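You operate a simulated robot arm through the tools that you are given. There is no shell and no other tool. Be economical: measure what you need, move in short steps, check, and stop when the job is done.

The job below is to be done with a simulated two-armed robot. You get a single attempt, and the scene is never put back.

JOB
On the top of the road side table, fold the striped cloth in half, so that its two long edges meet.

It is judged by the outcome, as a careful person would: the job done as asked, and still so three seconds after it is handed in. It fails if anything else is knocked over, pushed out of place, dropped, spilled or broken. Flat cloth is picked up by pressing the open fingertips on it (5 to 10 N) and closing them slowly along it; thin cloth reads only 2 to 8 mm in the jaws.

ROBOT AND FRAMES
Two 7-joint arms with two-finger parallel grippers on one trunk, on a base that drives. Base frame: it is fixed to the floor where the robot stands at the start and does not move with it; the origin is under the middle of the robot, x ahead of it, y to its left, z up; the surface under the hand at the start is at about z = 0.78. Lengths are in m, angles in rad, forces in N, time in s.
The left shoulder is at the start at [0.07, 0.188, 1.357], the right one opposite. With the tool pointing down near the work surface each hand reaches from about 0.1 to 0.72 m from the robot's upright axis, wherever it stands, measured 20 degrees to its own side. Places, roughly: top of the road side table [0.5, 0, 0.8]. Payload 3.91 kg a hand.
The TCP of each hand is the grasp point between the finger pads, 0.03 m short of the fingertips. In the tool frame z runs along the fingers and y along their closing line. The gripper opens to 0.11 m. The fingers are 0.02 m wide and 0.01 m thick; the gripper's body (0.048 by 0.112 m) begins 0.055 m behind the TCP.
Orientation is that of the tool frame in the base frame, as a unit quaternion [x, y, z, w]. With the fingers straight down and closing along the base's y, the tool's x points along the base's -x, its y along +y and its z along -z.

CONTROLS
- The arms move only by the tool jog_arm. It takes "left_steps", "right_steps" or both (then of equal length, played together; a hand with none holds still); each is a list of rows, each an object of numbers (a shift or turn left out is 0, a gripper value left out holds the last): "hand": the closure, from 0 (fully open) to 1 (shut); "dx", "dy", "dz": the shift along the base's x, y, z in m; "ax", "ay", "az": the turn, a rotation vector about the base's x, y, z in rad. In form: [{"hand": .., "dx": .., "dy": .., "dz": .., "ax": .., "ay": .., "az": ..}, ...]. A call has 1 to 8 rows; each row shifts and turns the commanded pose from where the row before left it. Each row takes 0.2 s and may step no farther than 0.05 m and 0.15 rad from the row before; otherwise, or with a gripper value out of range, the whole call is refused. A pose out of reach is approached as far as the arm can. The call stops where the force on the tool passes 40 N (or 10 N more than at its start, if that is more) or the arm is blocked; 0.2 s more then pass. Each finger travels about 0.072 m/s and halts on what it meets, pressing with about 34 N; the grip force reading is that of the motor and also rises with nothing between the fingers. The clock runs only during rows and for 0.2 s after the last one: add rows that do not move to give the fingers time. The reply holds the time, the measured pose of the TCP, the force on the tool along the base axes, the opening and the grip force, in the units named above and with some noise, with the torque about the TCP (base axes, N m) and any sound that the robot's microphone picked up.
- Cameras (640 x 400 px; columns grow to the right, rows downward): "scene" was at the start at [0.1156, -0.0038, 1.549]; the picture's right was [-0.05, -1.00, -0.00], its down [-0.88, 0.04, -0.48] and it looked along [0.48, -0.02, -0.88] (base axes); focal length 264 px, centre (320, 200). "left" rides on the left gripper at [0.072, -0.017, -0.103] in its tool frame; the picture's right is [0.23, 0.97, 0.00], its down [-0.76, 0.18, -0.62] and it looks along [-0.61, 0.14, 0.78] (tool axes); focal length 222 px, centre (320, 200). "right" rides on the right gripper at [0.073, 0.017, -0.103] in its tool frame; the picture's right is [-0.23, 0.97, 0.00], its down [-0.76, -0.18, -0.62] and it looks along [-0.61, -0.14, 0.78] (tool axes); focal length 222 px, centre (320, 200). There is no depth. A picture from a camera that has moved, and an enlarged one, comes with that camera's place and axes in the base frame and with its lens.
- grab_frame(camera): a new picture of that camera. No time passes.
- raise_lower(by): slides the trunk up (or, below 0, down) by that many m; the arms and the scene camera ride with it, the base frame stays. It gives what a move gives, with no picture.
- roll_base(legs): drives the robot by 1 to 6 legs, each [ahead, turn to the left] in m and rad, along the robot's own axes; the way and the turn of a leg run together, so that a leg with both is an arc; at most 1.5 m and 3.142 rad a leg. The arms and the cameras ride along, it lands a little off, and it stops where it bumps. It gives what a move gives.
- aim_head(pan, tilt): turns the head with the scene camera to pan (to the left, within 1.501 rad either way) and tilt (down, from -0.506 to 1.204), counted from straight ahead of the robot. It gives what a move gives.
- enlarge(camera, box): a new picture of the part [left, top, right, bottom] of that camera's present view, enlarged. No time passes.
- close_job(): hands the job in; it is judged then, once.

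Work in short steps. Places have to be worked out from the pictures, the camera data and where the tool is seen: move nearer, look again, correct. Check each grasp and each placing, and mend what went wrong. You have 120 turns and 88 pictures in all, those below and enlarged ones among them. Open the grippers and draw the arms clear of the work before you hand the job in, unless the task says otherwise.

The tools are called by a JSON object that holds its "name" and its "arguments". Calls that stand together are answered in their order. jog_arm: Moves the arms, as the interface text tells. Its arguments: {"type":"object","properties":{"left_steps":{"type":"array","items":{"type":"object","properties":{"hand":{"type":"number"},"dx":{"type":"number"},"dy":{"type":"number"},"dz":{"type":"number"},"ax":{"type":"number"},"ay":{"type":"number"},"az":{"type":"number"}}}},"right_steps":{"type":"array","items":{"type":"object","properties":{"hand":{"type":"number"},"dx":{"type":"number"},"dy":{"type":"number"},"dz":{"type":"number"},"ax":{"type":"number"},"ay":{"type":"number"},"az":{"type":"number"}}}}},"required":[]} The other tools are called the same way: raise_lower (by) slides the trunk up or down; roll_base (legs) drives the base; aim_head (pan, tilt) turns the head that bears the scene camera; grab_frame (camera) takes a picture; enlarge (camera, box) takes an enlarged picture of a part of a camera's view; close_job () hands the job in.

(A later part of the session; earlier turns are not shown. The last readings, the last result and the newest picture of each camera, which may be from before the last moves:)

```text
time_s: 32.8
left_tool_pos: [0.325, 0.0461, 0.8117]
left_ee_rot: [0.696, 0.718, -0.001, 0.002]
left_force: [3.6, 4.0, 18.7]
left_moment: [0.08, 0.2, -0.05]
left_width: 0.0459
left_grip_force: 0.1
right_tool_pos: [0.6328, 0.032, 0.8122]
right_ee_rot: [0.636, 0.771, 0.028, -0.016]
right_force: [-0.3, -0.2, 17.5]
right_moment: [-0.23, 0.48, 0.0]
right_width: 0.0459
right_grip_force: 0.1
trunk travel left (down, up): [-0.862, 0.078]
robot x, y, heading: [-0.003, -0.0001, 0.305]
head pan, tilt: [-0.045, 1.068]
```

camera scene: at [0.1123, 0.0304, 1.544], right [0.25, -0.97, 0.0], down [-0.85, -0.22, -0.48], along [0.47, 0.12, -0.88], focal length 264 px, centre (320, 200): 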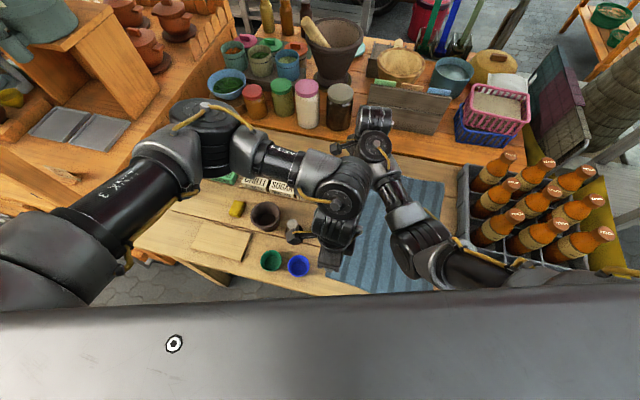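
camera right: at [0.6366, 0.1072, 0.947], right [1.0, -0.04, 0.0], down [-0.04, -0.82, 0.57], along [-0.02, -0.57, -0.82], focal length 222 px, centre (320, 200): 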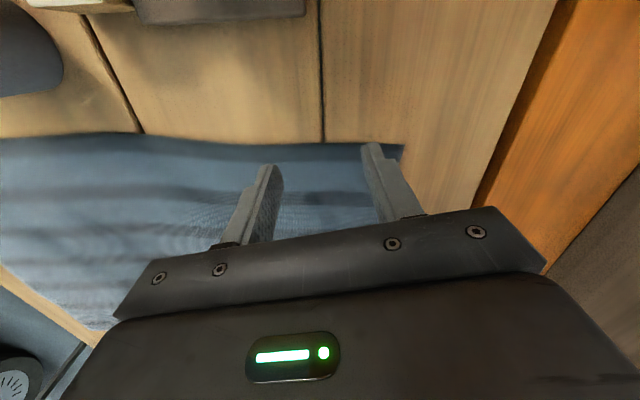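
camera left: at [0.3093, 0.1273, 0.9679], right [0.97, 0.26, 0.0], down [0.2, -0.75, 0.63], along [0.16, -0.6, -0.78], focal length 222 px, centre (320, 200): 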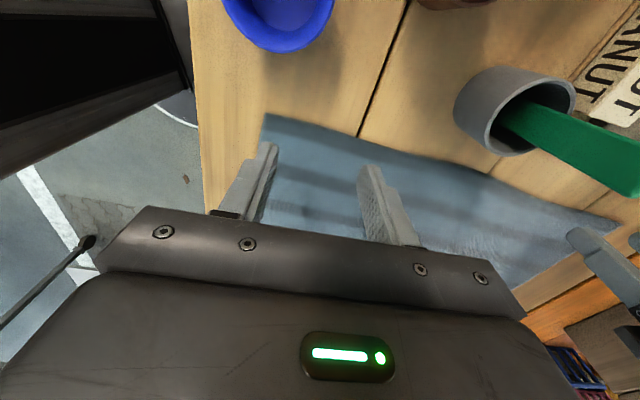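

Ease both by 0.6 mm and close slowly.

{"name": "jog_arm", "arguments": {"left_steps": [{"dz": 0.0007}, {"hand": 0.64}, {"hand": 0.7}, {"hand": 0.76}, {"hand": 0.82}, {"hand": 0.88}, {"hand": 0.94}, {"hand": 1.0}], "right_steps": [{"dz": 0.0006}, {"hand": 0.64}, {"hand": 0.7}, {"hand": 0.76}, {"hand": 0.82}, {"hand": 0.88}, {"hand": 0.94}, {"hand": 1.0}]}}

{"name": "grab_frame", "arguments": {"camera": "right"}}

{"name": "grab_frame", "arguments": {"camera": "left"}}

```text
time_s: 34.6
left_tool_pos: [0.3247, 0.047, 0.8114]
left_ee_rot: [0.696, 0.718, 0.0, 0.001]
left_force: [-0.4, 0.3, 7.7]
left_moment: [-0.02, 0.01, -0.03]
left_width: 0.0
left_grip_force: 33.6
right_tool_pos: [0.6321, 0.0331, 0.8127]
right_ee_rot: [0.636, 0.771, 0.027, -0.016]
right_force: [-0.8, 0.4, 18.4]
right_moment: [-0.11, 0.1, 0.01]
right_width: 0.0023
right_grip_force: 34.5
trunk travel left (down, up): [-0.862, 0.078]
robot x, y, heading: [-0.0014, 0.0006, 0.303]
head pan, tilt: [-0.045, 1.068]
```

```text
60 pictures are left
camera right: at [0.6337, 0.1004, 0.92], right [1.0, -0.04, 0.01], down [-0.04, -0.82, 0.57], along [-0.02, -0.57, -0.82], focal length 222 px, centre (320, 200)
```

right: 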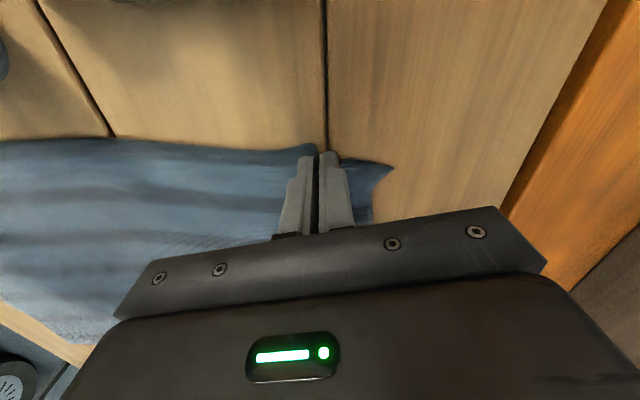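

```text
59 pictures are left
camera left: at [0.3042, 0.1175, 0.9163], right [0.97, 0.26, 0.0], down [0.2, -0.75, 0.63], along [0.16, -0.6, -0.78], focal length 222 px, centre (320, 200)
```

left: 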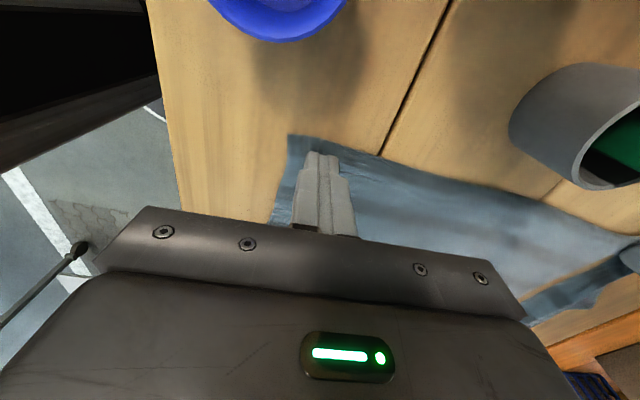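

Right reads 2.3 mm (cloth in jaws); left reads 0 – doubtful. I lift the left 1.5 cm to check.

{"name": "jog_arm", "arguments": {"left_steps": [{"dz": 0.01}, {"dz": 0.01}]}}

{"name": "grab_frame", "arguments": {"camera": "left"}}

```text
time_s: 35.2
left_tool_pos: [0.3239, 0.0473, 0.8305]
left_ee_rot: [0.697, 0.718, 0.0, 0.001]
left_force: [0.5, -0.3, 0.0]
left_moment: [0.0, 0.01, 0.0]
left_width: 0.0001
left_grip_force: 33.6
right_tool_pos: [0.6312, 0.033, 0.812]
right_ee_rot: [0.636, 0.771, 0.028, -0.016]
right_force: [-1.0, -1.2, 22.0]
right_moment: [-0.23, 0.11, 0.02]
right_width: 0.0024
right_grip_force: 34.3
trunk travel left (down, up): [-0.862, 0.078]
robot x, y, heading: [0.0032, 0.0001, 0.299]
head pan, tilt: [-0.045, 1.068]
```

```text
58 pictures are left
camera left: at [0.3039, 0.1183, 0.9354], right [0.97, 0.26, 0.0], down [0.2, -0.75, 0.63], along [0.16, -0.6, -0.78], focal length 222 px, centre (320, 200)
```

left: 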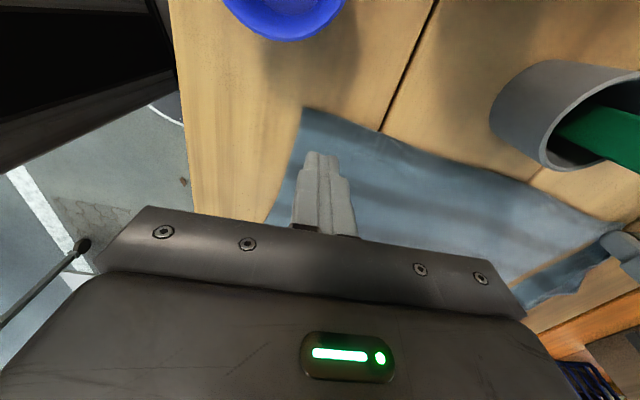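

Left missed; the near corner is now at about (0.30, 0.07). I reopen, move 2 cm in +x and slightly to the edge, and press a bit harder like the right hand did.

{"name": "jog_arm", "arguments": {"left_steps": [{"hand": 0.58, "dx": 0.012}, {"dx": 0.012, "dy": 0.008}, {}, {"dz": -0.015}, {"dz": -0.004}]}}

{"name": "grab_frame", "arguments": {"camera": "left"}}

```text
time_s: 36.4
left_tool_pos: [0.348, 0.0534, 0.8141]
left_ee_rot: [0.696, 0.718, -0.001, 0.002]
left_force: [0.1, 0.3, 0.7]
left_moment: [0.02, -0.02, 0.01]
left_width: 0.0462
left_grip_force: 0.1
right_tool_pos: [0.6311, 0.0317, 0.8115]
right_ee_rot: [0.637, 0.77, 0.028, -0.018]
right_force: [1.3, -1.1, 23.3]
right_moment: [-0.24, 0.09, 0.01]
right_width: 0.002
right_grip_force: 33.3
trunk travel left (down, up): [-0.862, 0.078]
robot x, y, heading: [0.0039, 0.0022, 0.304]
head pan, tilt: [-0.045, 1.068]
```

```text
57 pictures are left
camera left: at [0.3277, 0.1249, 0.918], right [0.97, 0.26, 0.0], down [0.2, -0.75, 0.63], along [0.16, -0.6, -0.78], focal length 222 px, centre (320, 200)
```

left: 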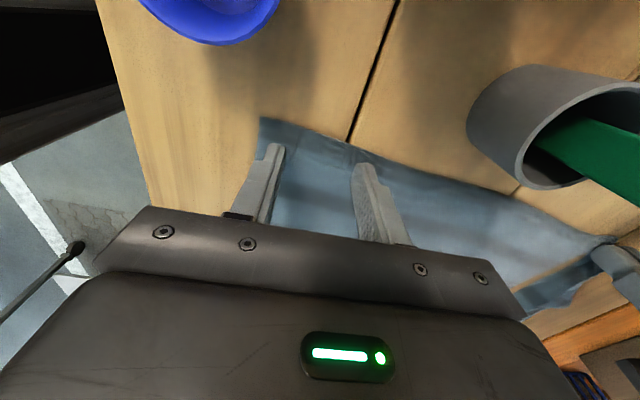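

Good placement. Press down in small rows.

{"name": "jog_arm", "arguments": {"left_steps": [{"dz": -0.0015}, {"dz": -0.001}, {}]}}

```text
time_s: 37.2
left_tool_pos: [0.347, 0.0529, 0.8119]
left_ee_rot: [0.697, 0.717, -0.001, 0.002]
left_force: [-3.6, 1.0, 16.9]
left_moment: [0.03, 0.17, 0.01]
left_width: 0.0463
left_grip_force: 0.0
right_tool_pos: [0.631, 0.0324, 0.8127]
right_ee_rot: [0.636, 0.771, 0.027, -0.016]
right_force: [4.0, 0.1, 17.4]
right_moment: [-0.14, -0.03, 0.02]
right_width: 0.0021
right_grip_force: 33.7
trunk travel left (down, up): [-0.862, 0.078]
robot x, y, heading: [-0.0008, 0.0041, 0.301]
head pan, tilt: [-0.045, 1.068]
```

{"name": "jog_arm", "arguments": {"left_steps": [{"hand": 0.63}, {"hand": 0.68}, {"hand": 0.73}, {"hand": 0.78}, {"hand": 0.83}, {"hand": 0.88}, {"hand": 0.94}, {"hand": 1.0}]}}

{"name": "grab_frame", "arguments": {"camera": "left"}}

```text
time_s: 39.0
left_tool_pos: [0.3467, 0.0538, 0.8124]
left_ee_rot: [0.696, 0.718, 0.0, 0.002]
left_force: [11.0, 0.0, 26.2]
left_moment: [-0.14, -0.33, 0.09]
left_width: 0.0025
left_grip_force: 33.9
right_tool_pos: [0.6304, 0.0337, 0.8116]
right_ee_rot: [0.637, 0.77, 0.028, -0.018]
right_force: [-5.6, -0.1, 19.3]
right_moment: [-0.15, 0.25, -0.06]
right_width: 0.0021
right_grip_force: 34.6
trunk travel left (down, up): [-0.862, 0.078]
robot x, y, heading: [-0.0016, 0.0021, 0.307]
head pan, tilt: [-0.045, 1.068]
```

```text
56 pictures are left
camera left: at [0.3274, 0.1247, 0.9161], right [0.97, 0.26, 0.0], down [0.2, -0.75, 0.63], along [0.16, -0.6, -0.78], focal length 222 px, centre (320, 200)
```

left: 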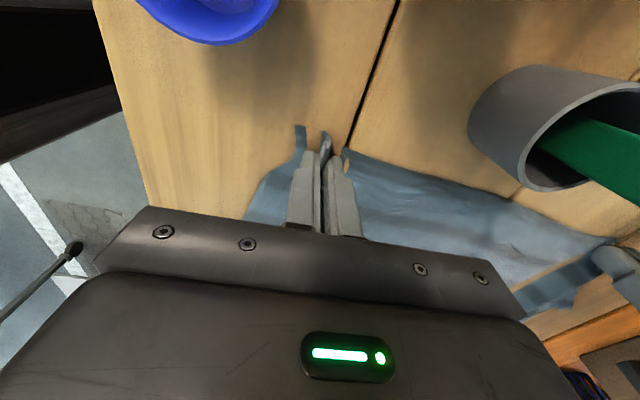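

Both hands now hold cloth (2.5 and 2.1 mm). Start the folding arc: lift together with small rightward motion.

{"name": "jog_arm", "arguments": {"left_steps": [{"dx": 0.003, "dy": -0.002, "dz": 0.02}, {"dy": -0.006, "dz": 0.02}, {"dy": -0.01, "dz": 0.018}, {"dy": -0.014, "dz": 0.017}], "right_steps": [{"dy": -0.002, "dz": 0.02}, {"dy": -0.006, "dz": 0.02}, {"dy": -0.01, "dz": 0.018}, {"dy": -0.014, "dz": 0.017}]}}

{"name": "grab_frame", "arguments": {"camera": "scene"}}

{"name": "grab_frame", "arguments": {"camera": "right"}}

{"name": "grab_frame", "arguments": {"camera": "left"}}

```text
time_s: 40.0
left_tool_pos: [0.3505, 0.0216, 0.8837]
left_ee_rot: [0.696, 0.718, -0.002, -0.001]
left_force: [3.1, -0.9, 0.7]
left_moment: [0.03, -0.13, 0.02]
left_width: 0.0025
left_grip_force: 34.1
right_tool_pos: [0.6293, -0.0008, 0.8844]
right_ee_rot: [0.636, 0.771, 0.026, -0.018]
right_force: [-2.7, 0.1, 0.2]
right_moment: [0.04, 0.12, -0.05]
right_width: 0.0022
right_grip_force: 33.9
trunk travel left (down, up): [-0.862, 0.078]
robot x, y, heading: [0.0019, 0.0006, 0.299]
head pan, tilt: [-0.045, 1.068]
```

```text
55 pictures are left
camera scene: at [0.1119, 0.0281, 1.544], right [0.25, -0.97, 0.0], down [-0.85, -0.22, -0.48], along [0.47, 0.12, -0.88], focal length 264 px, centre (320, 200)
```

scene: 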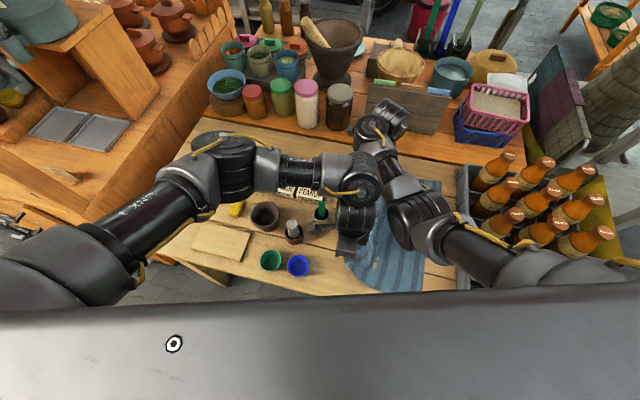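

```text
54 pictures are left
camera right: at [0.6329, 0.0668, 0.9912], right [1.0, -0.04, 0.0], down [-0.03, -0.82, 0.57], along [-0.02, -0.57, -0.82], focal length 222 px, centre (320, 200)
```

right: 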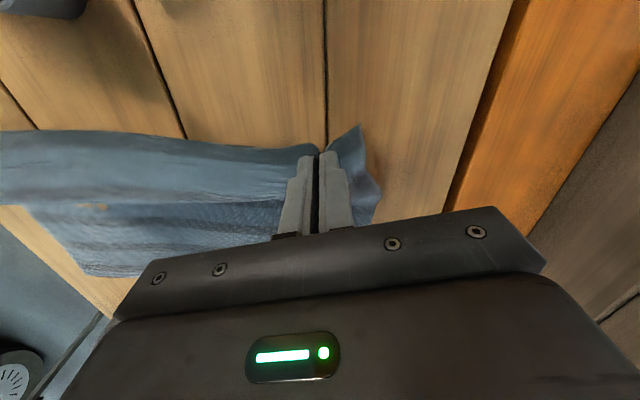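

```text
53 pictures are left
camera left: at [0.3323, 0.0919, 0.9891], right [0.97, 0.26, 0.0], down [0.2, -0.76, 0.62], along [0.16, -0.6, -0.78], focal length 222 px, centre (320, 200)
```

left: 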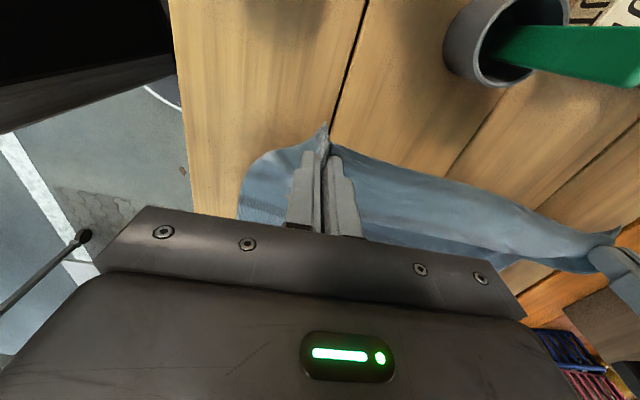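

The edge is carried cleanly. The right forearm is near the left wrist, so I let the right hand lead rightward and lean the left hand's body to the left.

{"name": "jog_arm", "arguments": {"left_steps": [{"dx": 0.002, "dy": -0.012, "dz": 0.01, "ax": -0.08}, {"dx": 0.002, "dy": -0.012, "dz": 0.008, "ax": -0.08}, {"dx": 0.002, "dy": -0.012, "dz": 0.005, "ax": -0.08}, {"dx": 0.002, "dy": -0.012, "dz": 0.005, "ax": -0.08}], "right_steps": [{"dx": -0.002, "dy": -0.026, "dz": 0.012}, {"dx": -0.002, "dy": -0.028, "dz": 0.01}, {"dx": -0.002, "dy": -0.03, "dz": 0.006}, {"dx": -0.002, "dy": -0.03, "dz": 0.004}]}}

{"name": "grab_frame", "arguments": {"camera": "scene"}}

{"name": "grab_frame", "arguments": {"camera": "left"}}

```text
time_s: 41.0
left_tool_pos: [0.3612, -0.0259, 0.9116]
left_ee_rot: [0.687, 0.708, -0.116, 0.11]
left_force: [1.1, -0.1, -0.5]
left_moment: [0.01, -0.02, -0.03]
left_width: 0.0028
left_grip_force: 33.8
right_tool_pos: [0.6243, -0.1144, 0.9171]
right_ee_rot: [0.636, 0.771, 0.027, -0.017]
right_force: [-0.4, -0.4, -0.5]
right_moment: [0.05, 0.02, 0.0]
right_width: 0.0022
right_grip_force: 33.8
trunk travel left (down, up): [-0.862, 0.078]
robot x, y, heading: [0.002, -0.0013, 0.303]
head pan, tilt: [-0.045, 1.068]
```

```text
52 pictures are left
camera scene: at [0.1118, 0.029, 1.5441], right [0.25, -0.97, 0.0], down [-0.85, -0.22, -0.48], along [0.47, 0.12, -0.88], focal length 264 px, centre (320, 200)
```

scene: 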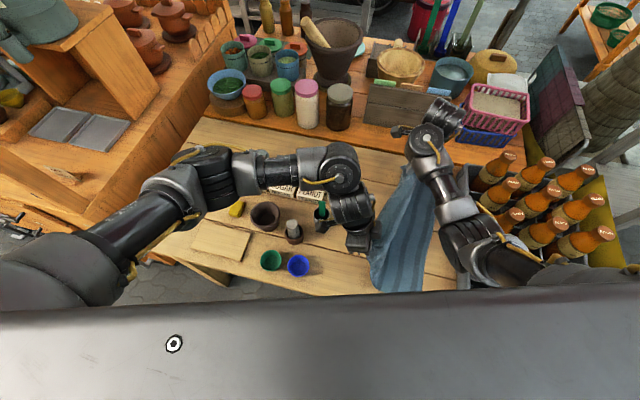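

```text
51 pictures are left
camera left: at [0.3417, 0.0741, 0.9878], right [0.97, 0.24, -0.08], down [0.2, -0.52, 0.83], along [0.16, -0.82, -0.55], focal length 222 px, centre (320, 200)
```

left: 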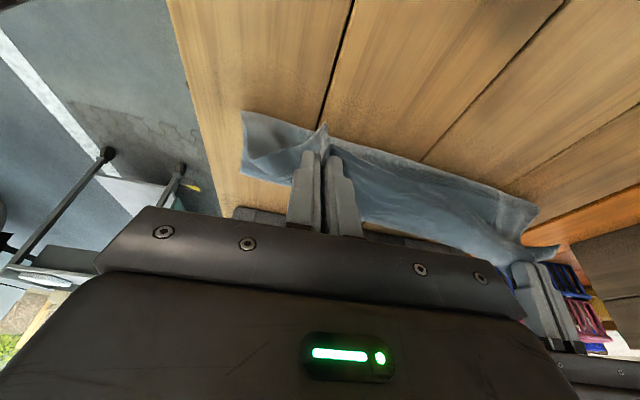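

The right elbow swings right well and clearance is good. I check the lower layer with the right camera before continuing.

{"name": "grab_frame", "arguments": {"camera": "right"}}

{"name": "enlarge", "arguments": {"camera": "scene", "box": [340, 130, 500, 300]}}

```text
50 pictures are left
camera right: at [0.6263, -0.0465, 1.0247], right [1.0, -0.04, 0.0], down [-0.03, -0.82, 0.57], along [-0.02, -0.57, -0.82], focal length 222 px, centre (320, 200)
```

right: 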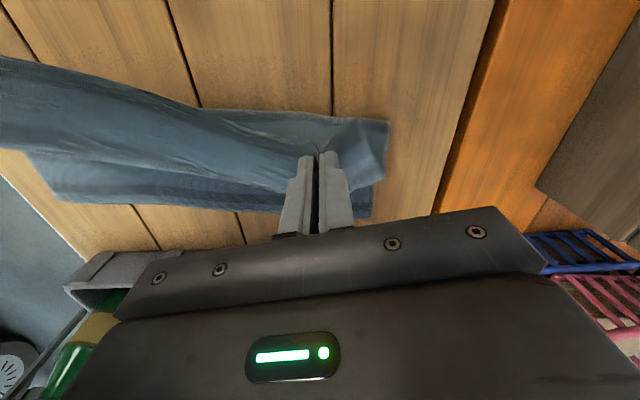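

```text
2.35 times, centred on (420, 215) of scene
camera zoom: at [0.1118, 0.029, 1.5441], right [0.25, -0.97, 0.0], down [-0.85, -0.22, -0.48], along [0.47, 0.12, -0.88], focal length 620 px, centre (85, 165)
```

zoom: 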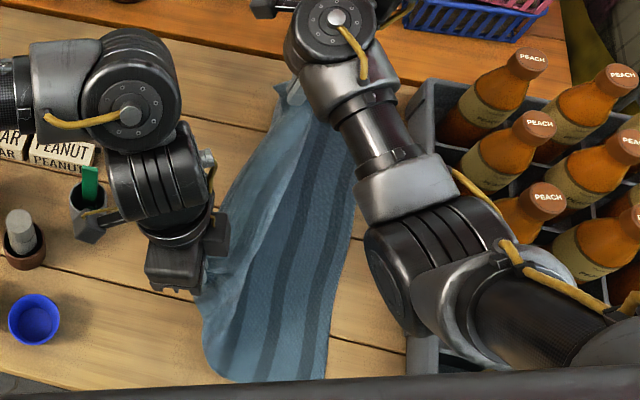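

Lower layer's right edge: y≈-0.245 at x 0.66, ≈-0.215 at x 0.33. Continue the arc for both, leaning the right hand slightly left too; first four rows.

{"name": "jog_arm", "arguments": {"left_steps": [{"dx": -0.003, "dy": -0.028, "dz": 0.004}, {"dx": -0.003, "dy": -0.028}, {"dx": -0.003, "dy": -0.026, "dz": -0.004}, {"dx": -0.003, "dy": -0.024, "dz": -0.01}], "right_steps": [{"dx": -0.001, "dy": -0.022, "dz": -0.004, "ax": -0.06}, {"dx": -0.001, "dy": -0.02, "dz": -0.008, "ax": -0.06}, {"dx": -0.001, "dy": -0.018, "dz": -0.012, "ax": -0.06}, {"dx": -0.001, "dy": -0.015, "dz": -0.014, "ax": -0.06}]}}

{"name": "grab_frame", "arguments": {"camera": "scene"}}

{"name": "grab_frame", "arguments": {"camera": "right"}}

{"name": "grab_frame", "arguments": {"camera": "left"}}

```text
time_s: 42.0
left_tool_pos: [0.3599, -0.1223, 0.901]
left_ee_rot: [0.682, 0.715, -0.109, 0.109]
left_force: [1.0, 0.4, 0.8]
left_moment: [0.02, 0.01, 0.0]
left_width: 0.0025
left_grip_force: 34.3
right_tool_pos: [0.6242, -0.1874, 0.8783]
right_ee_rot: [0.634, 0.768, -0.065, 0.059]
right_force: [-0.1, -0.1, -0.2]
right_moment: [0.03, 0.03, -0.03]
right_width: 0.002
right_grip_force: 33.5
trunk travel left (down, up): [-0.862, 0.078]
robot x, y, heading: [0.0012, 0.0003, 0.303]
head pan, tilt: [-0.045, 1.068]
```

```text
48 pictures are left
camera scene: at [0.1123, 0.0286, 1.5441], right [0.25, -0.97, 0.0], down [-0.85, -0.22, -0.48], along [0.47, 0.12, -0.88], focal length 264 px, centre (320, 200)
```

scene: 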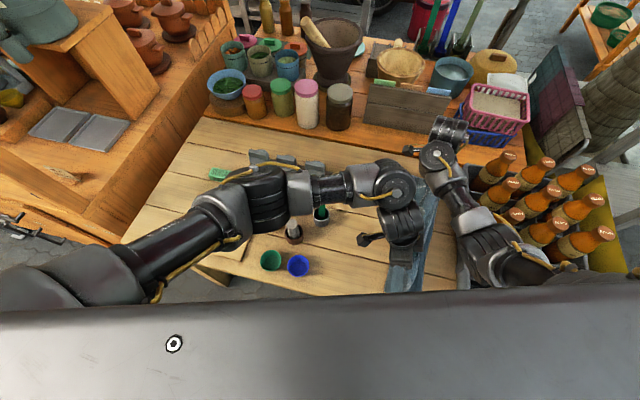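

```text
47 pictures are left
camera right: at [0.6265, -0.0962, 0.9668], right [1.0, -0.04, 0.01], down [-0.03, -0.66, 0.75], along [-0.02, -0.75, -0.66], focal length 222 px, centre (320, 200)
```

right: 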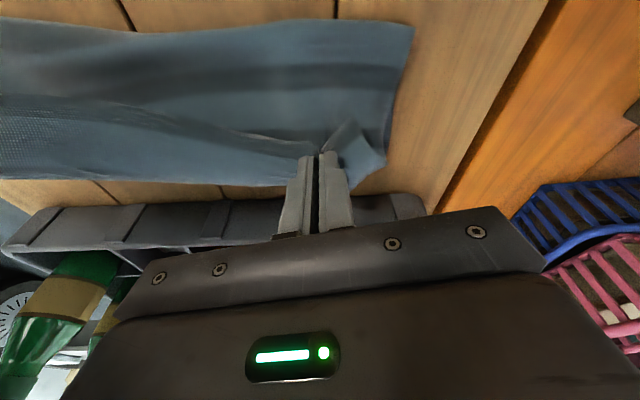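

```text
46 pictures are left
camera left: at [0.3378, -0.0237, 0.9782], right [0.96, 0.26, -0.08], down [0.21, -0.53, 0.82], along [0.18, -0.81, -0.56], focal length 222 px, centre (320, 200)
```

left: 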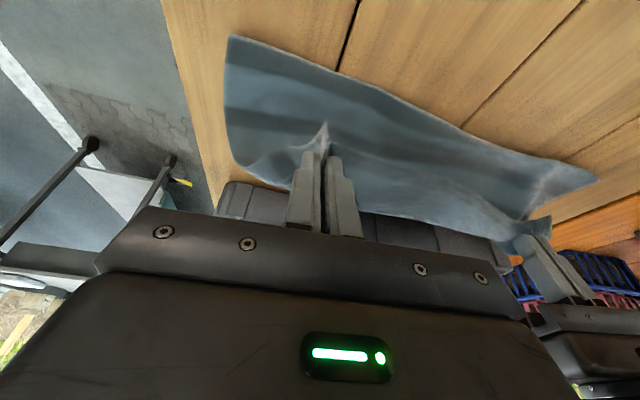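

The fold is nearly over. Complete it down to just above the lower layer.

{"name": "jog_arm", "arguments": {"left_steps": [{"dx": -0.002, "dy": -0.018, "dz": -0.006}, {"dx": -0.002, "dy": -0.015, "dz": -0.008}, {"dx": -0.002, "dy": -0.012, "dz": -0.01}, {"dx": -0.002, "dy": -0.01, "dz": -0.011}, {"dx": -0.002, "dy": -0.008, "dz": -0.012}, {"dx": -0.002, "dy": -0.005, "dz": -0.012}, {"dy": -0.003, "dz": -0.011}, {"dz": -0.007}], "right_steps": [{"dy": -0.008, "dz": -0.006, "ax": -0.05}, {"dy": -0.007, "dz": -0.007, "ax": -0.05}, {"dy": -0.006, "dz": -0.007}, {"dy": -0.005, "dz": -0.007}, {"dy": -0.004, "dz": -0.007}, {"dy": -0.003, "dz": -0.007}, {"dz": -0.007}, {"dz": -0.006}]}}

{"name": "grab_frame", "arguments": {"camera": "right"}}

{"name": "grab_frame", "arguments": {"camera": "left"}}

```text
time_s: 44.0
left_tool_pos: [0.3766, -0.0867, 0.8278]
left_ee_rot: [0.666, 0.735, -0.082, 0.101]
left_force: [5.6, -4.5, -0.3]
left_moment: [-0.12, -0.2, -0.08]
left_width: 0.0029
left_grip_force: 33.4
left hand out of reach, approached as far as the arm can: row 1, 2, 3, 4, 5, 6
right_tool_pos: [0.6204, -0.22, 0.8263]
right_ee_rot: [0.631, 0.764, -0.104, 0.091]
right_force: [-5.5, 2.6, 8.0]
right_moment: [-0.04, 0.15, -0.13]
right_width: 0.0021
right_grip_force: 33.7
trunk travel left (down, up): [-0.862, 0.078]
robot x, y, heading: [0.0003, -0.0048, 0.304]
head pan, tilt: [-0.045, 1.068]
stopped in row 8 (left hand): the arm was blocked; the commanded pose is now the measured one
```

```text
45 pictures are left
camera right: at [0.6231, -0.1203, 0.905], right [1.0, -0.04, 0.02], down [-0.04, -0.58, 0.81], along [-0.02, -0.81, -0.58], focal length 222 px, centre (320, 200)
```

right: 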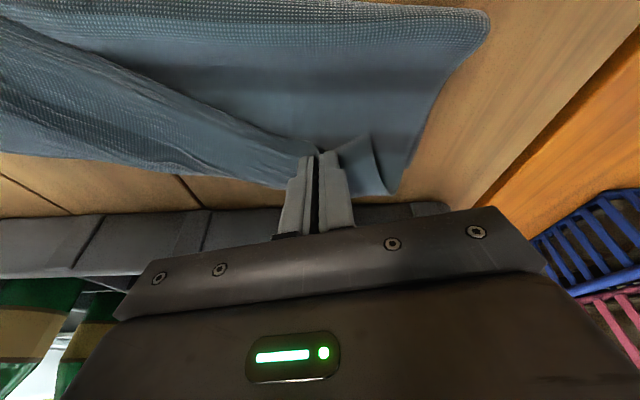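

```text
44 pictures are left
camera left: at [0.3473, 0.0063, 0.91], right [0.95, 0.31, -0.04], down [0.22, -0.56, 0.8], along [0.23, -0.77, -0.6], focal length 222 px, centre (320, 200)
```

left: 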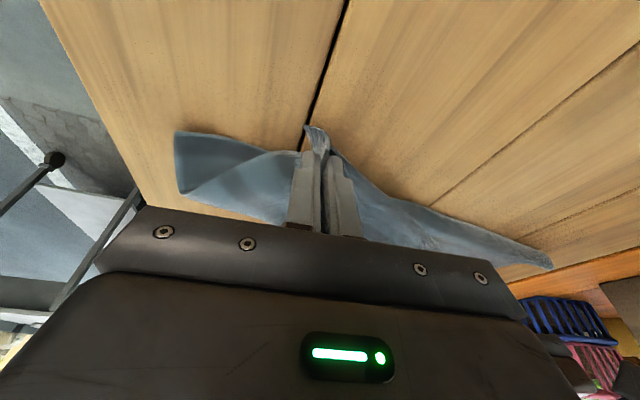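

The right end is placed well, but the left hand is at its limit. Turning the base back right by 0.3 rad would carry the left hand almost exactly to its goal. First I open the right fingers gently, and lift it clear; left rises slightly.

{"name": "jog_arm", "arguments": {"right_steps": [{"dz": -0.001, "hand": 0.95}, {"hand": 0.88}, {"hand": 0.8}, {"hand": 0.72}, {"hand": 0.64}, {"hand": 0.58}, {"dz": 0.01, "dy": 0.003}, {"dz": 0.02, "dy": 0.006}]}}

{"name": "grab_frame", "arguments": {"camera": "right"}}

```text
time_s: 45.8
left_tool_pos: [0.3742, -0.0866, 0.827]
left_ee_rot: [0.667, 0.734, -0.083, 0.099]
left_force: [0.5, 0.2, -0.8]
left_moment: [-0.02, -0.02, -0.05]
left_width: 0.0028
left_grip_force: 33.9
right_tool_pos: [0.6243, -0.2134, 0.8532]
right_ee_rot: [0.631, 0.763, -0.105, 0.09]
right_force: [0.0, 0.1, 0.3]
right_moment: [0.01, -0.01, 0.02]
right_width: 0.0462
right_grip_force: 0.0
trunk travel left (down, up): [-0.862, 0.078]
robot x, y, heading: [0.0006, 0.0028, 0.304]
head pan, tilt: [-0.045, 1.068]
```

```text
43 pictures are left
camera right: at [0.6259, -0.1136, 0.9315], right [1.0, -0.04, 0.02], down [-0.04, -0.58, 0.81], along [-0.02, -0.81, -0.58], focal length 222 px, centre (320, 200)
```

right: 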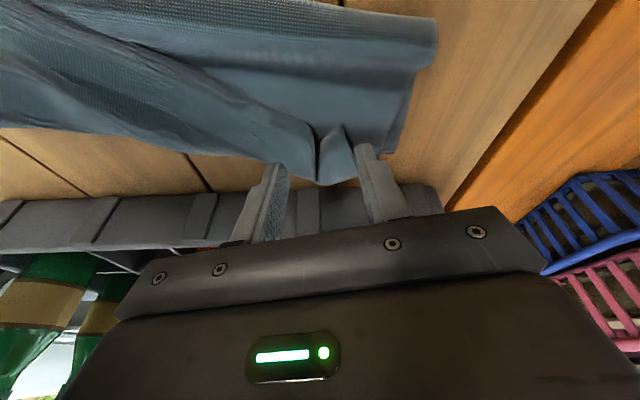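

Right end released. Raise the right hand and bring it left a bit, lift the left end slightly.

{"name": "jog_arm", "arguments": {"left_steps": [{"dz": 0.005}, {"dz": 0.005}, {"dz": 0.005}, {}], "right_steps": [{"dz": 0.025, "dy": 0.02, "ax": 0.1}, {"dz": 0.025, "dy": 0.03, "ax": 0.1}, {"dz": 0.025, "dy": 0.03, "ax": 0.1}, {"dz": 0.02, "dy": 0.015}]}}

{"name": "grab_frame", "arguments": {"camera": "scene"}}

```text
time_s: 46.8
left_tool_pos: [0.3741, -0.0865, 0.8403]
left_ee_rot: [0.666, 0.735, -0.083, 0.099]
left_force: [0.2, 0.4, -0.4]
left_moment: [0.0, -0.03, -0.06]
left_width: 0.0029
left_grip_force: 34.0
right_tool_pos: [0.6231, -0.1193, 0.943]
right_ee_rot: [0.637, 0.771, 0.011, -0.006]
right_force: [0.0, -0.6, -0.6]
right_moment: [0.02, -0.05, 0.01]
right_width: 0.0463
right_grip_force: 0.1
right hand out of reach, approached as far as the arm can: row 4
trunk travel left (down, up): [-0.862, 0.078]
robot x, y, heading: [0.0018, -0.0028, 0.302]
head pan, tilt: [-0.045, 1.068]
```

```text
42 pictures are left
camera scene: at [0.111, 0.0317, 1.5441], right [0.25, -0.97, 0.0], down [-0.85, -0.22, -0.48], along [0.47, 0.12, -0.88], focal length 264 px, centre (320, 200)
```

scene: 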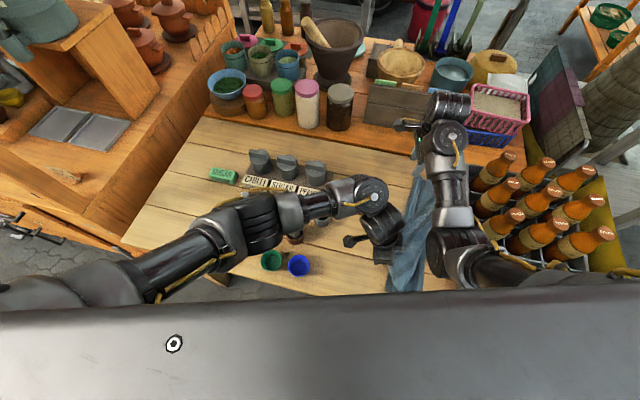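

Turn the base right by 0.1 as a first step (arms move rigidly with it), then readjust the right hand.

{"name": "roll_base", "arguments": {"legs": [[0, -0.1]]}}

{"name": "jog_arm", "arguments": {"right_steps": [{"dy": 0.025}, {"dy": 0.025}, {"dy": 0.02}]}}

{"name": "grab_frame", "arguments": {"camera": "scene"}}

```text
time_s: 47.7
left_tool_pos: [0.3633, -0.1234, 0.8419]
left_ee_rot: [0.702, 0.701, -0.087, 0.095]
left_force: [0.3, 0.0, -0.1]
left_moment: [0.0, 0.0, 0.02]
left_width: 0.0024
left_grip_force: 34.4
right_tool_pos: [0.6094, -0.1807, 0.9427]
right_ee_rot: [0.674, 0.738, 0.01, -0.006]
right_force: [-0.5, -0.5, 0.5]
right_moment: [0.02, -0.02, -0.02]
right_width: 0.0462
right_grip_force: 0.1
trunk travel left (down, up): [-0.862, 0.078]
robot x, y, heading: [0.0025, 0.0005, 0.202]
head pan, tilt: [-0.045, 1.068]
```

```text
time_s: 48.5
left_tool_pos: [0.3661, -0.1231, 0.8422]
left_ee_rot: [0.701, 0.701, -0.087, 0.095]
left_force: [0.5, 0.0, 0.5]
left_moment: [0.01, -0.01, 0.02]
left_width: 0.0025
left_grip_force: 33.8
right_tool_pos: [0.608, -0.1077, 0.9432]
right_ee_rot: [0.674, 0.738, 0.011, -0.006]
right_force: [0.2, -0.2, -0.2]
right_moment: [0.03, 0.01, 0.01]
right_width: 0.0461
right_grip_force: 0.0
trunk travel left (down, up): [-0.862, 0.078]
robot x, y, heading: [-0.0007, -0.0003, 0.199]
head pan, tilt: [-0.045, 1.068]
```

```text
41 pictures are left
camera scene: at [0.1146, 0.0193, 1.544], right [0.16, -0.99, 0.0], down [-0.87, -0.14, -0.48], along [0.48, 0.08, -0.88], focal length 264 px, centre (320, 200)
```

scene: 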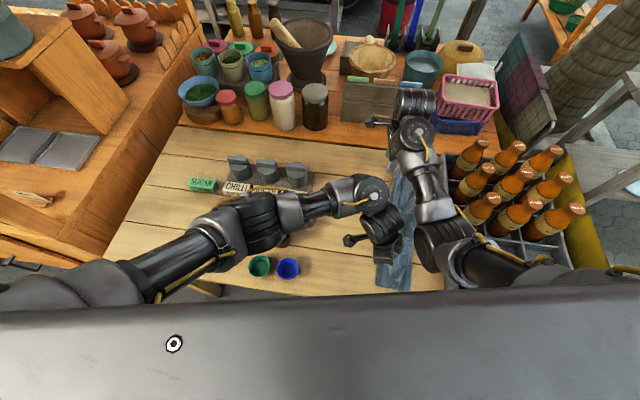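

Clear. Two more turns of -0.1, checking in between.

{"name": "roll_base", "arguments": {"legs": [[0, -0.1]]}}

{"name": "grab_frame", "arguments": {"camera": "scene"}}

{"name": "grab_frame", "arguments": {"camera": "left"}}

```text
time_s: 49.4
left_tool_pos: [0.3526, -0.1566, 0.841]
left_ee_rot: [0.736, 0.665, -0.092, 0.09]
left_force: [-0.1, 0.1, -0.2]
left_moment: [0.0, 0.01, 0.05]
left_width: 0.0026
left_grip_force: 33.9
right_tool_pos: [0.5946, -0.1673, 0.943]
right_ee_rot: [0.709, 0.705, 0.012, -0.005]
right_force: [-0.1, 0.2, -0.2]
right_moment: [0.0, 0.0, -0.03]
right_width: 0.0463
right_grip_force: 0.0
trunk travel left (down, up): [-0.862, 0.078]
robot x, y, heading: [-0.0006, 0.0021, 0.104]
head pan, tilt: [-0.045, 1.068]
```

```text
40 pictures are left
camera scene: at [0.1161, 0.0096, 1.544], right [0.06, -1.0, 0.0], down [-0.87, -0.05, -0.48], along [0.48, 0.03, -0.88], focal length 264 px, centre (320, 200)
```

scene: 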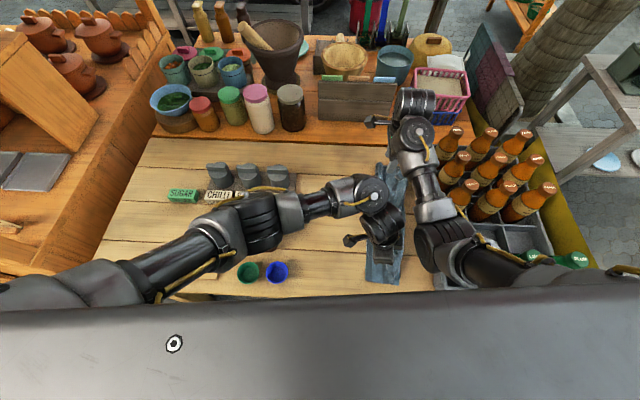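

```text
39 pictures are left
camera left: at [0.3432, -0.0607, 0.9238], right [0.99, 0.12, -0.05], down [0.11, -0.59, 0.8], along [0.07, -0.8, -0.6], focal length 222 px, centre (320, 200)
```

left: 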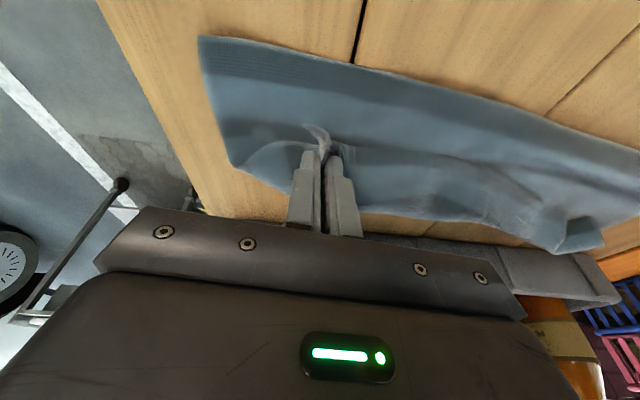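

Very good. One more turn of -0.08.

{"name": "roll_base", "arguments": {"legs": [[0, -0.08]]}}

{"name": "grab_frame", "arguments": {"camera": "left"}}

```text
time_s: 50.3
left_tool_pos: [0.3397, -0.1845, 0.8411]
left_ee_rot: [0.761, 0.636, -0.094, 0.085]
left_force: [0.7, 0.5, 0.2]
left_moment: [0.04, 0.02, 0.07]
left_width: 0.0029
left_grip_force: 34.1
right_tool_pos: [0.5805, -0.2115, 0.9435]
right_ee_rot: [0.737, 0.676, 0.011, -0.004]
right_force: [0.6, 0.5, 0.1]
right_moment: [-0.01, 0.02, 0.0]
right_width: 0.0461
right_grip_force: 0.1
trunk travel left (down, up): [-0.862, 0.078]
robot x, y, heading: [0.0017, -0.0008, 0.023]
head pan, tilt: [-0.045, 1.068]
```

```text
38 pictures are left
camera left: at [0.3379, -0.087, 0.9236], right [1.0, 0.04, -0.05], down [0.06, -0.6, 0.8], along [0.01, -0.8, -0.6], focal length 222 px, centre (320, 200)
```

left: 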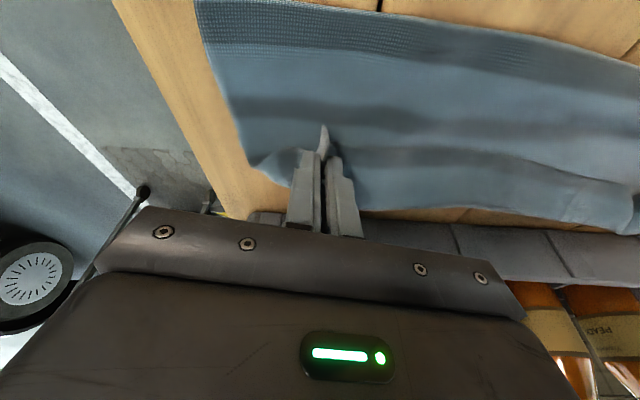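

Lower the left end onto the right edge: y -0.195, then down.

{"name": "jog_arm", "arguments": {"left_steps": [{"dy": -0.006, "dz": -0.006}, {"dy": -0.005, "dz": -0.006}, {"dz": -0.004}, {"dz": -0.003}]}}

{"name": "grab_frame", "arguments": {"camera": "left"}}

```text
time_s: 51.5
left_tool_pos: [0.3636, -0.1753, 0.8188]
left_ee_rot: [0.755, 0.646, -0.077, 0.086]
left_force: [0.3, -0.3, -0.4]
left_moment: [0.01, 0.03, 0.03]
left_width: 0.0027
left_grip_force: 34.2
right_tool_pos: [0.5789, -0.2142, 0.9433]
right_ee_rot: [0.738, 0.675, 0.012, -0.005]
right_force: [0.4, -0.6, -0.3]
right_moment: [0.01, 0.02, 0.0]
right_width: 0.0461
right_grip_force: 0.0
trunk travel left (down, up): [-0.862, 0.078]
robot x, y, heading: [0.0003, -0.0011, 0.024]
head pan, tilt: [-0.045, 1.068]
stopped in row 4 (left hand): the arm was blocked; the commanded pose is now the measured one
```

```text
37 pictures are left
camera left: at [0.3573, -0.0808, 0.9028], right [1.0, 0.07, -0.02], down [0.06, -0.62, 0.78], along [0.04, -0.78, -0.62], focal length 222 px, centre (320, 200)
```

left: 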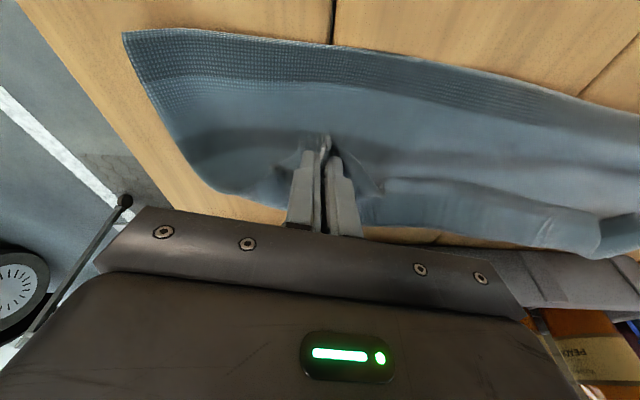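

The left arm is at a wrist limit and slid a bit. A small base move (back 1 cm, turn right 0.06) brings it to place; the right hand first moves left 3 cm for bottle clearance.

{"name": "jog_arm", "arguments": {"right_steps": [{"dy": 0.02}, {"dy": 0.015}]}}

{"name": "roll_base", "arguments": {"legs": [[-0.012, -0.06]]}}

{"name": "grab_frame", "arguments": {"camera": "left"}}

{"name": "grab_frame", "arguments": {"camera": "scene"}}

```text
time_s: 52.1
left_tool_pos: [0.3613, -0.1764, 0.8168]
left_ee_rot: [0.755, 0.645, -0.077, 0.086]
left_force: [0.2, -0.3, 0.4]
left_moment: [0.01, 0.0, 0.04]
left_width: 0.0027
left_grip_force: 33.5
right_tool_pos: [0.5798, -0.1787, 0.9438]
right_ee_rot: [0.737, 0.676, 0.012, -0.004]
right_force: [-0.6, 0.1, -0.2]
right_moment: [0.03, -0.01, 0.04]
right_width: 0.0464
right_grip_force: 0.0
trunk travel left (down, up): [-0.862, 0.078]
robot x, y, heading: [-0.0003, 0.0021, 0.02]
head pan, tilt: [-0.045, 1.068]
```

```text
time_s: 52.9
left_tool_pos: [0.3387, -0.196, 0.8164]
left_ee_rot: [0.774, 0.622, -0.081, 0.083]
left_force: [1.0, -0.2, 3.3]
left_moment: [0.02, 0.0, 0.0]
left_width: 0.0026
left_grip_force: 33.7
right_tool_pos: [0.5568, -0.2123, 0.9444]
right_ee_rot: [0.758, 0.653, 0.011, -0.005]
right_force: [0.4, -0.2, -1.0]
right_moment: [-0.01, 0.02, -0.01]
right_width: 0.0461
right_grip_force: 0.0
trunk travel left (down, up): [-0.862, 0.078]
robot x, y, heading: [-0.0107, -0.001, -0.036]
head pan, tilt: [-0.045, 1.068]
```

```text
36 pictures are left
camera left: at [0.3396, -0.1014, 0.9019], right [1.0, 0.01, -0.02], down [0.03, -0.62, 0.79], along [-0.01, -0.79, -0.62], focal length 222 px, centre (320, 200)
```

left: 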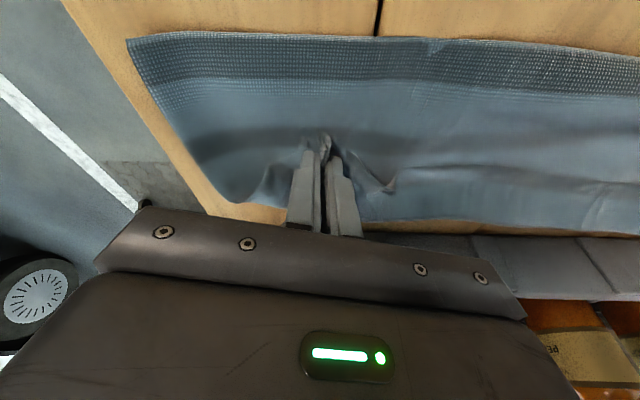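

```text
35 pictures are left
camera scene: at [0.106, -0.006, 1.5439], right [-0.08, -1.0, 0.0], down [-0.87, 0.07, -0.48], along [0.48, -0.04, -0.88], focal length 264 px, centre (320, 200)
```

scene: 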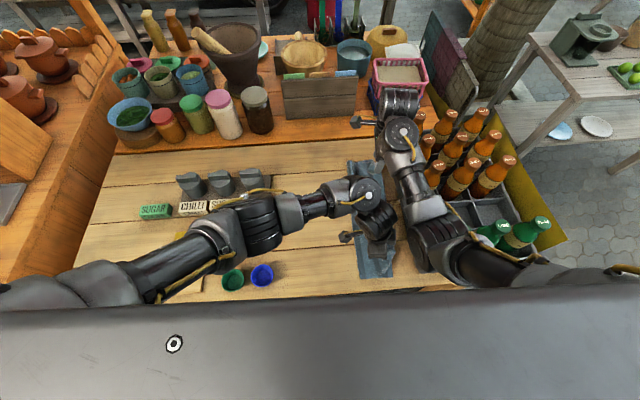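

Left end rests at the right edge. Open the left fingers gently, lift away along the lean, and inspect.

{"name": "jog_arm", "arguments": {"left_steps": [{"hand": 0.95}, {"hand": 0.88}, {"hand": 0.8}, {"hand": 0.7}, {"hand": 0.6}, {"dz": 0.01, "dy": 0.003}, {"dz": 0.02, "dy": 0.006}, {"dz": 0.02, "dy": 0.01}]}}

{"name": "grab_frame", "arguments": {"camera": "left"}}

{"name": "grab_frame", "arguments": {"camera": "right"}}

```text
time_s: 54.7
left_tool_pos: [0.3361, -0.1793, 0.8674]
left_ee_rot: [0.774, 0.623, -0.079, 0.084]
left_force: [0.2, 0.1, -1.0]
left_moment: [-0.02, -0.04, 0.0]
left_width: 0.0439
left_grip_force: 0.1
right_tool_pos: [0.5565, -0.2123, 0.9435]
right_ee_rot: [0.758, 0.652, 0.012, -0.005]
right_force: [0.3, 0.1, -0.1]
right_moment: [0.0, 0.02, 0.02]
right_width: 0.046
right_grip_force: 0.1
trunk travel left (down, up): [-0.862, 0.078]
robot x, y, heading: [-0.0073, -0.0021, -0.035]
head pan, tilt: [-0.045, 1.068]
```

```text
34 pictures are left
camera left: at [0.3369, -0.0846, 0.952], right [1.0, 0.01, -0.02], down [0.02, -0.62, 0.78], along [-0.01, -0.79, -0.62], focal length 222 px, centre (320, 200)
```

left: 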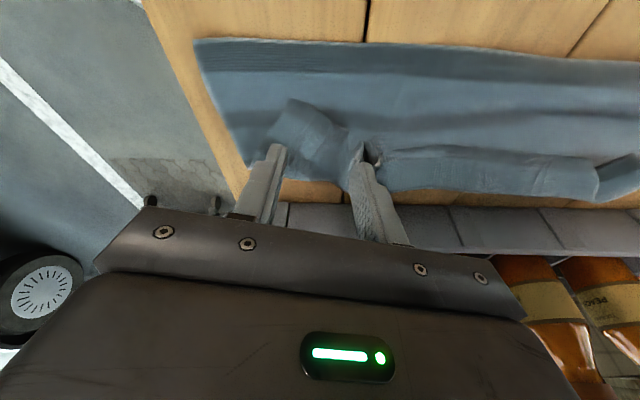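

```text
33 pictures are left
camera right: at [0.582, -0.1463, 1.049], right [0.93, -0.37, 0.0], down [-0.3, -0.74, 0.6], along [-0.22, -0.56, -0.8], focal length 222 px, centre (320, 200)
```

right: 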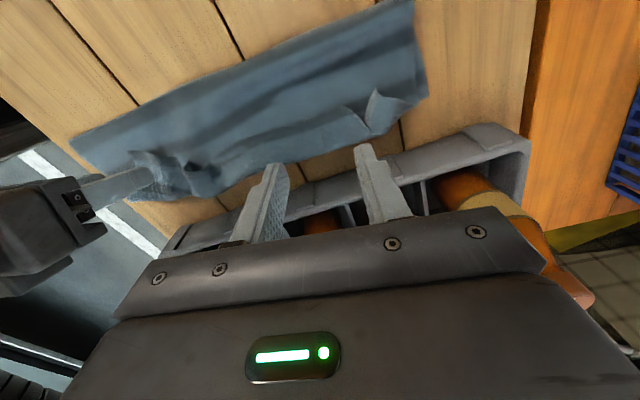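

Near corner flap seems folded up. I draw the left hand off to the left and look from above.

{"name": "jog_arm", "arguments": {"left_steps": [{"dz": 0.02, "dy": 0.02}, {"dz": 0.02, "dy": 0.03}, {"dz": 0.01, "dy": 0.04}, {"dy": 0.05}, {"dy": 0.05, "ax": 0.1}, {"dy": 0.05, "ax": 0.1}]}}

{"name": "enlarge", "arguments": {"camera": "scene", "box": [300, 130, 460, 300]}}

{"name": "grab_frame", "arguments": {"camera": "right"}}

```text
time_s: 56.1
left_tool_pos: [0.3376, 0.0645, 0.9196]
left_ee_rot: [0.779, 0.627, -0.017, 0.004]
left_force: [0.4, 0.1, -0.1]
left_moment: [-0.03, -0.03, 0.01]
left_width: 0.0441
left_grip_force: 0.1
right_tool_pos: [0.5552, -0.2131, 0.9443]
right_ee_rot: [0.758, 0.652, 0.012, -0.004]
right_force: [0.1, -0.3, -0.6]
right_moment: [-0.02, 0.01, -0.01]
right_width: 0.0461
right_grip_force: 0.1
trunk travel left (down, up): [-0.862, 0.078]
robot x, y, heading: [-0.0123, 0.0003, -0.041]
head pan, tilt: [-0.045, 1.068]
```

```text
2.35 times, centred on (380, 215) of scene
camera zoom: at [0.104, -0.0067, 1.544], right [-0.08, -1.0, 0.0], down [-0.87, 0.07, -0.48], along [0.48, -0.04, -0.88], focal length 620 px, centre (179, 165)
```

zoom: 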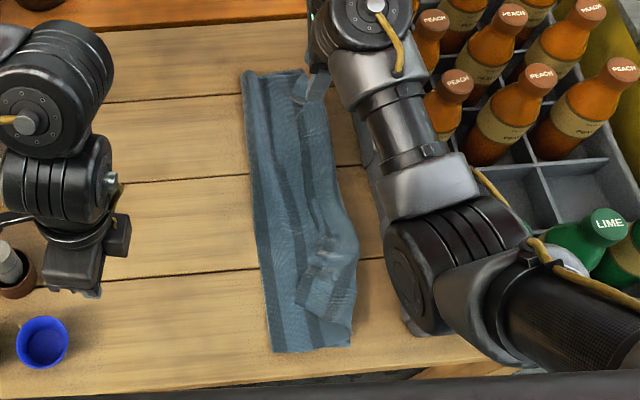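

```text
31 pictures are left
camera right: at [0.5821, -0.1459, 1.049], right [0.93, -0.37, 0.0], down [-0.3, -0.74, 0.6], along [-0.22, -0.56, -0.8], focal length 222 px, centre (320, 200)
```

right: 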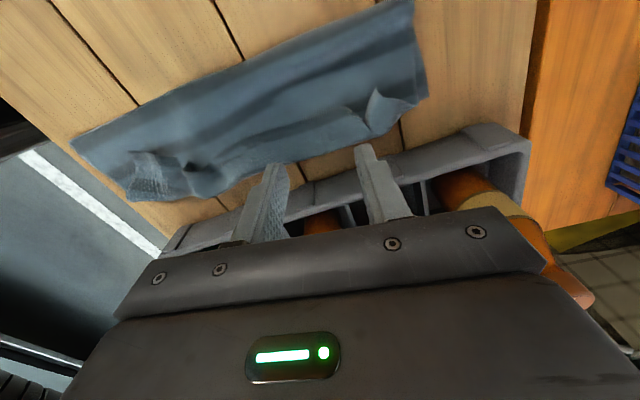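

The fold looks good overall; near and far upper corners have turned-up flaps. Zoom for detail.

{"name": "enlarge", "arguments": {"camera": "scene", "box": [355, 205, 405, 285]}}

{"name": "enlarge", "arguments": {"camera": "right", "box": [60, 0, 440, 240]}}

```text
5.00 times, centred on (380, 245) of scene
camera zoom: at [0.104, -0.0067, 1.544], right [-0.08, -1.0, 0.0], down [-0.87, 0.07, -0.48], along [0.48, -0.04, -0.88], focal length 1318 px, centre (20, -25)
```

zoom: 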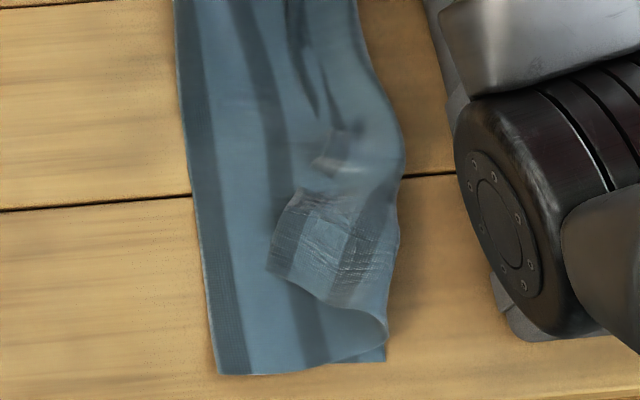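

```text
1.67 times, centred on (250, 120) of right
camera zoom: at [0.5821, -0.1459, 1.049], right [0.93, -0.37, 0.0], down [-0.3, -0.74, 0.6], along [-0.22, -0.56, -0.8], focal length 370 px, centre (437, 333)
```

zoom: 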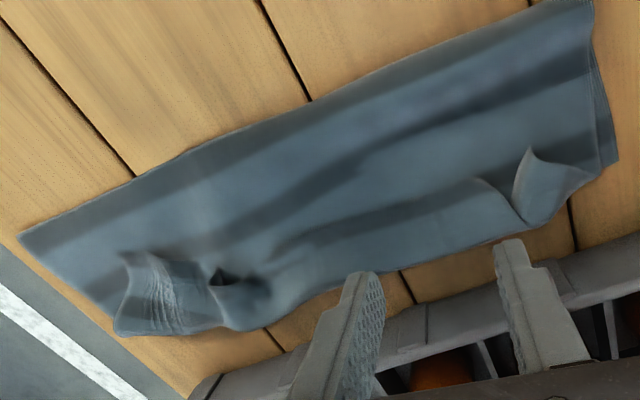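

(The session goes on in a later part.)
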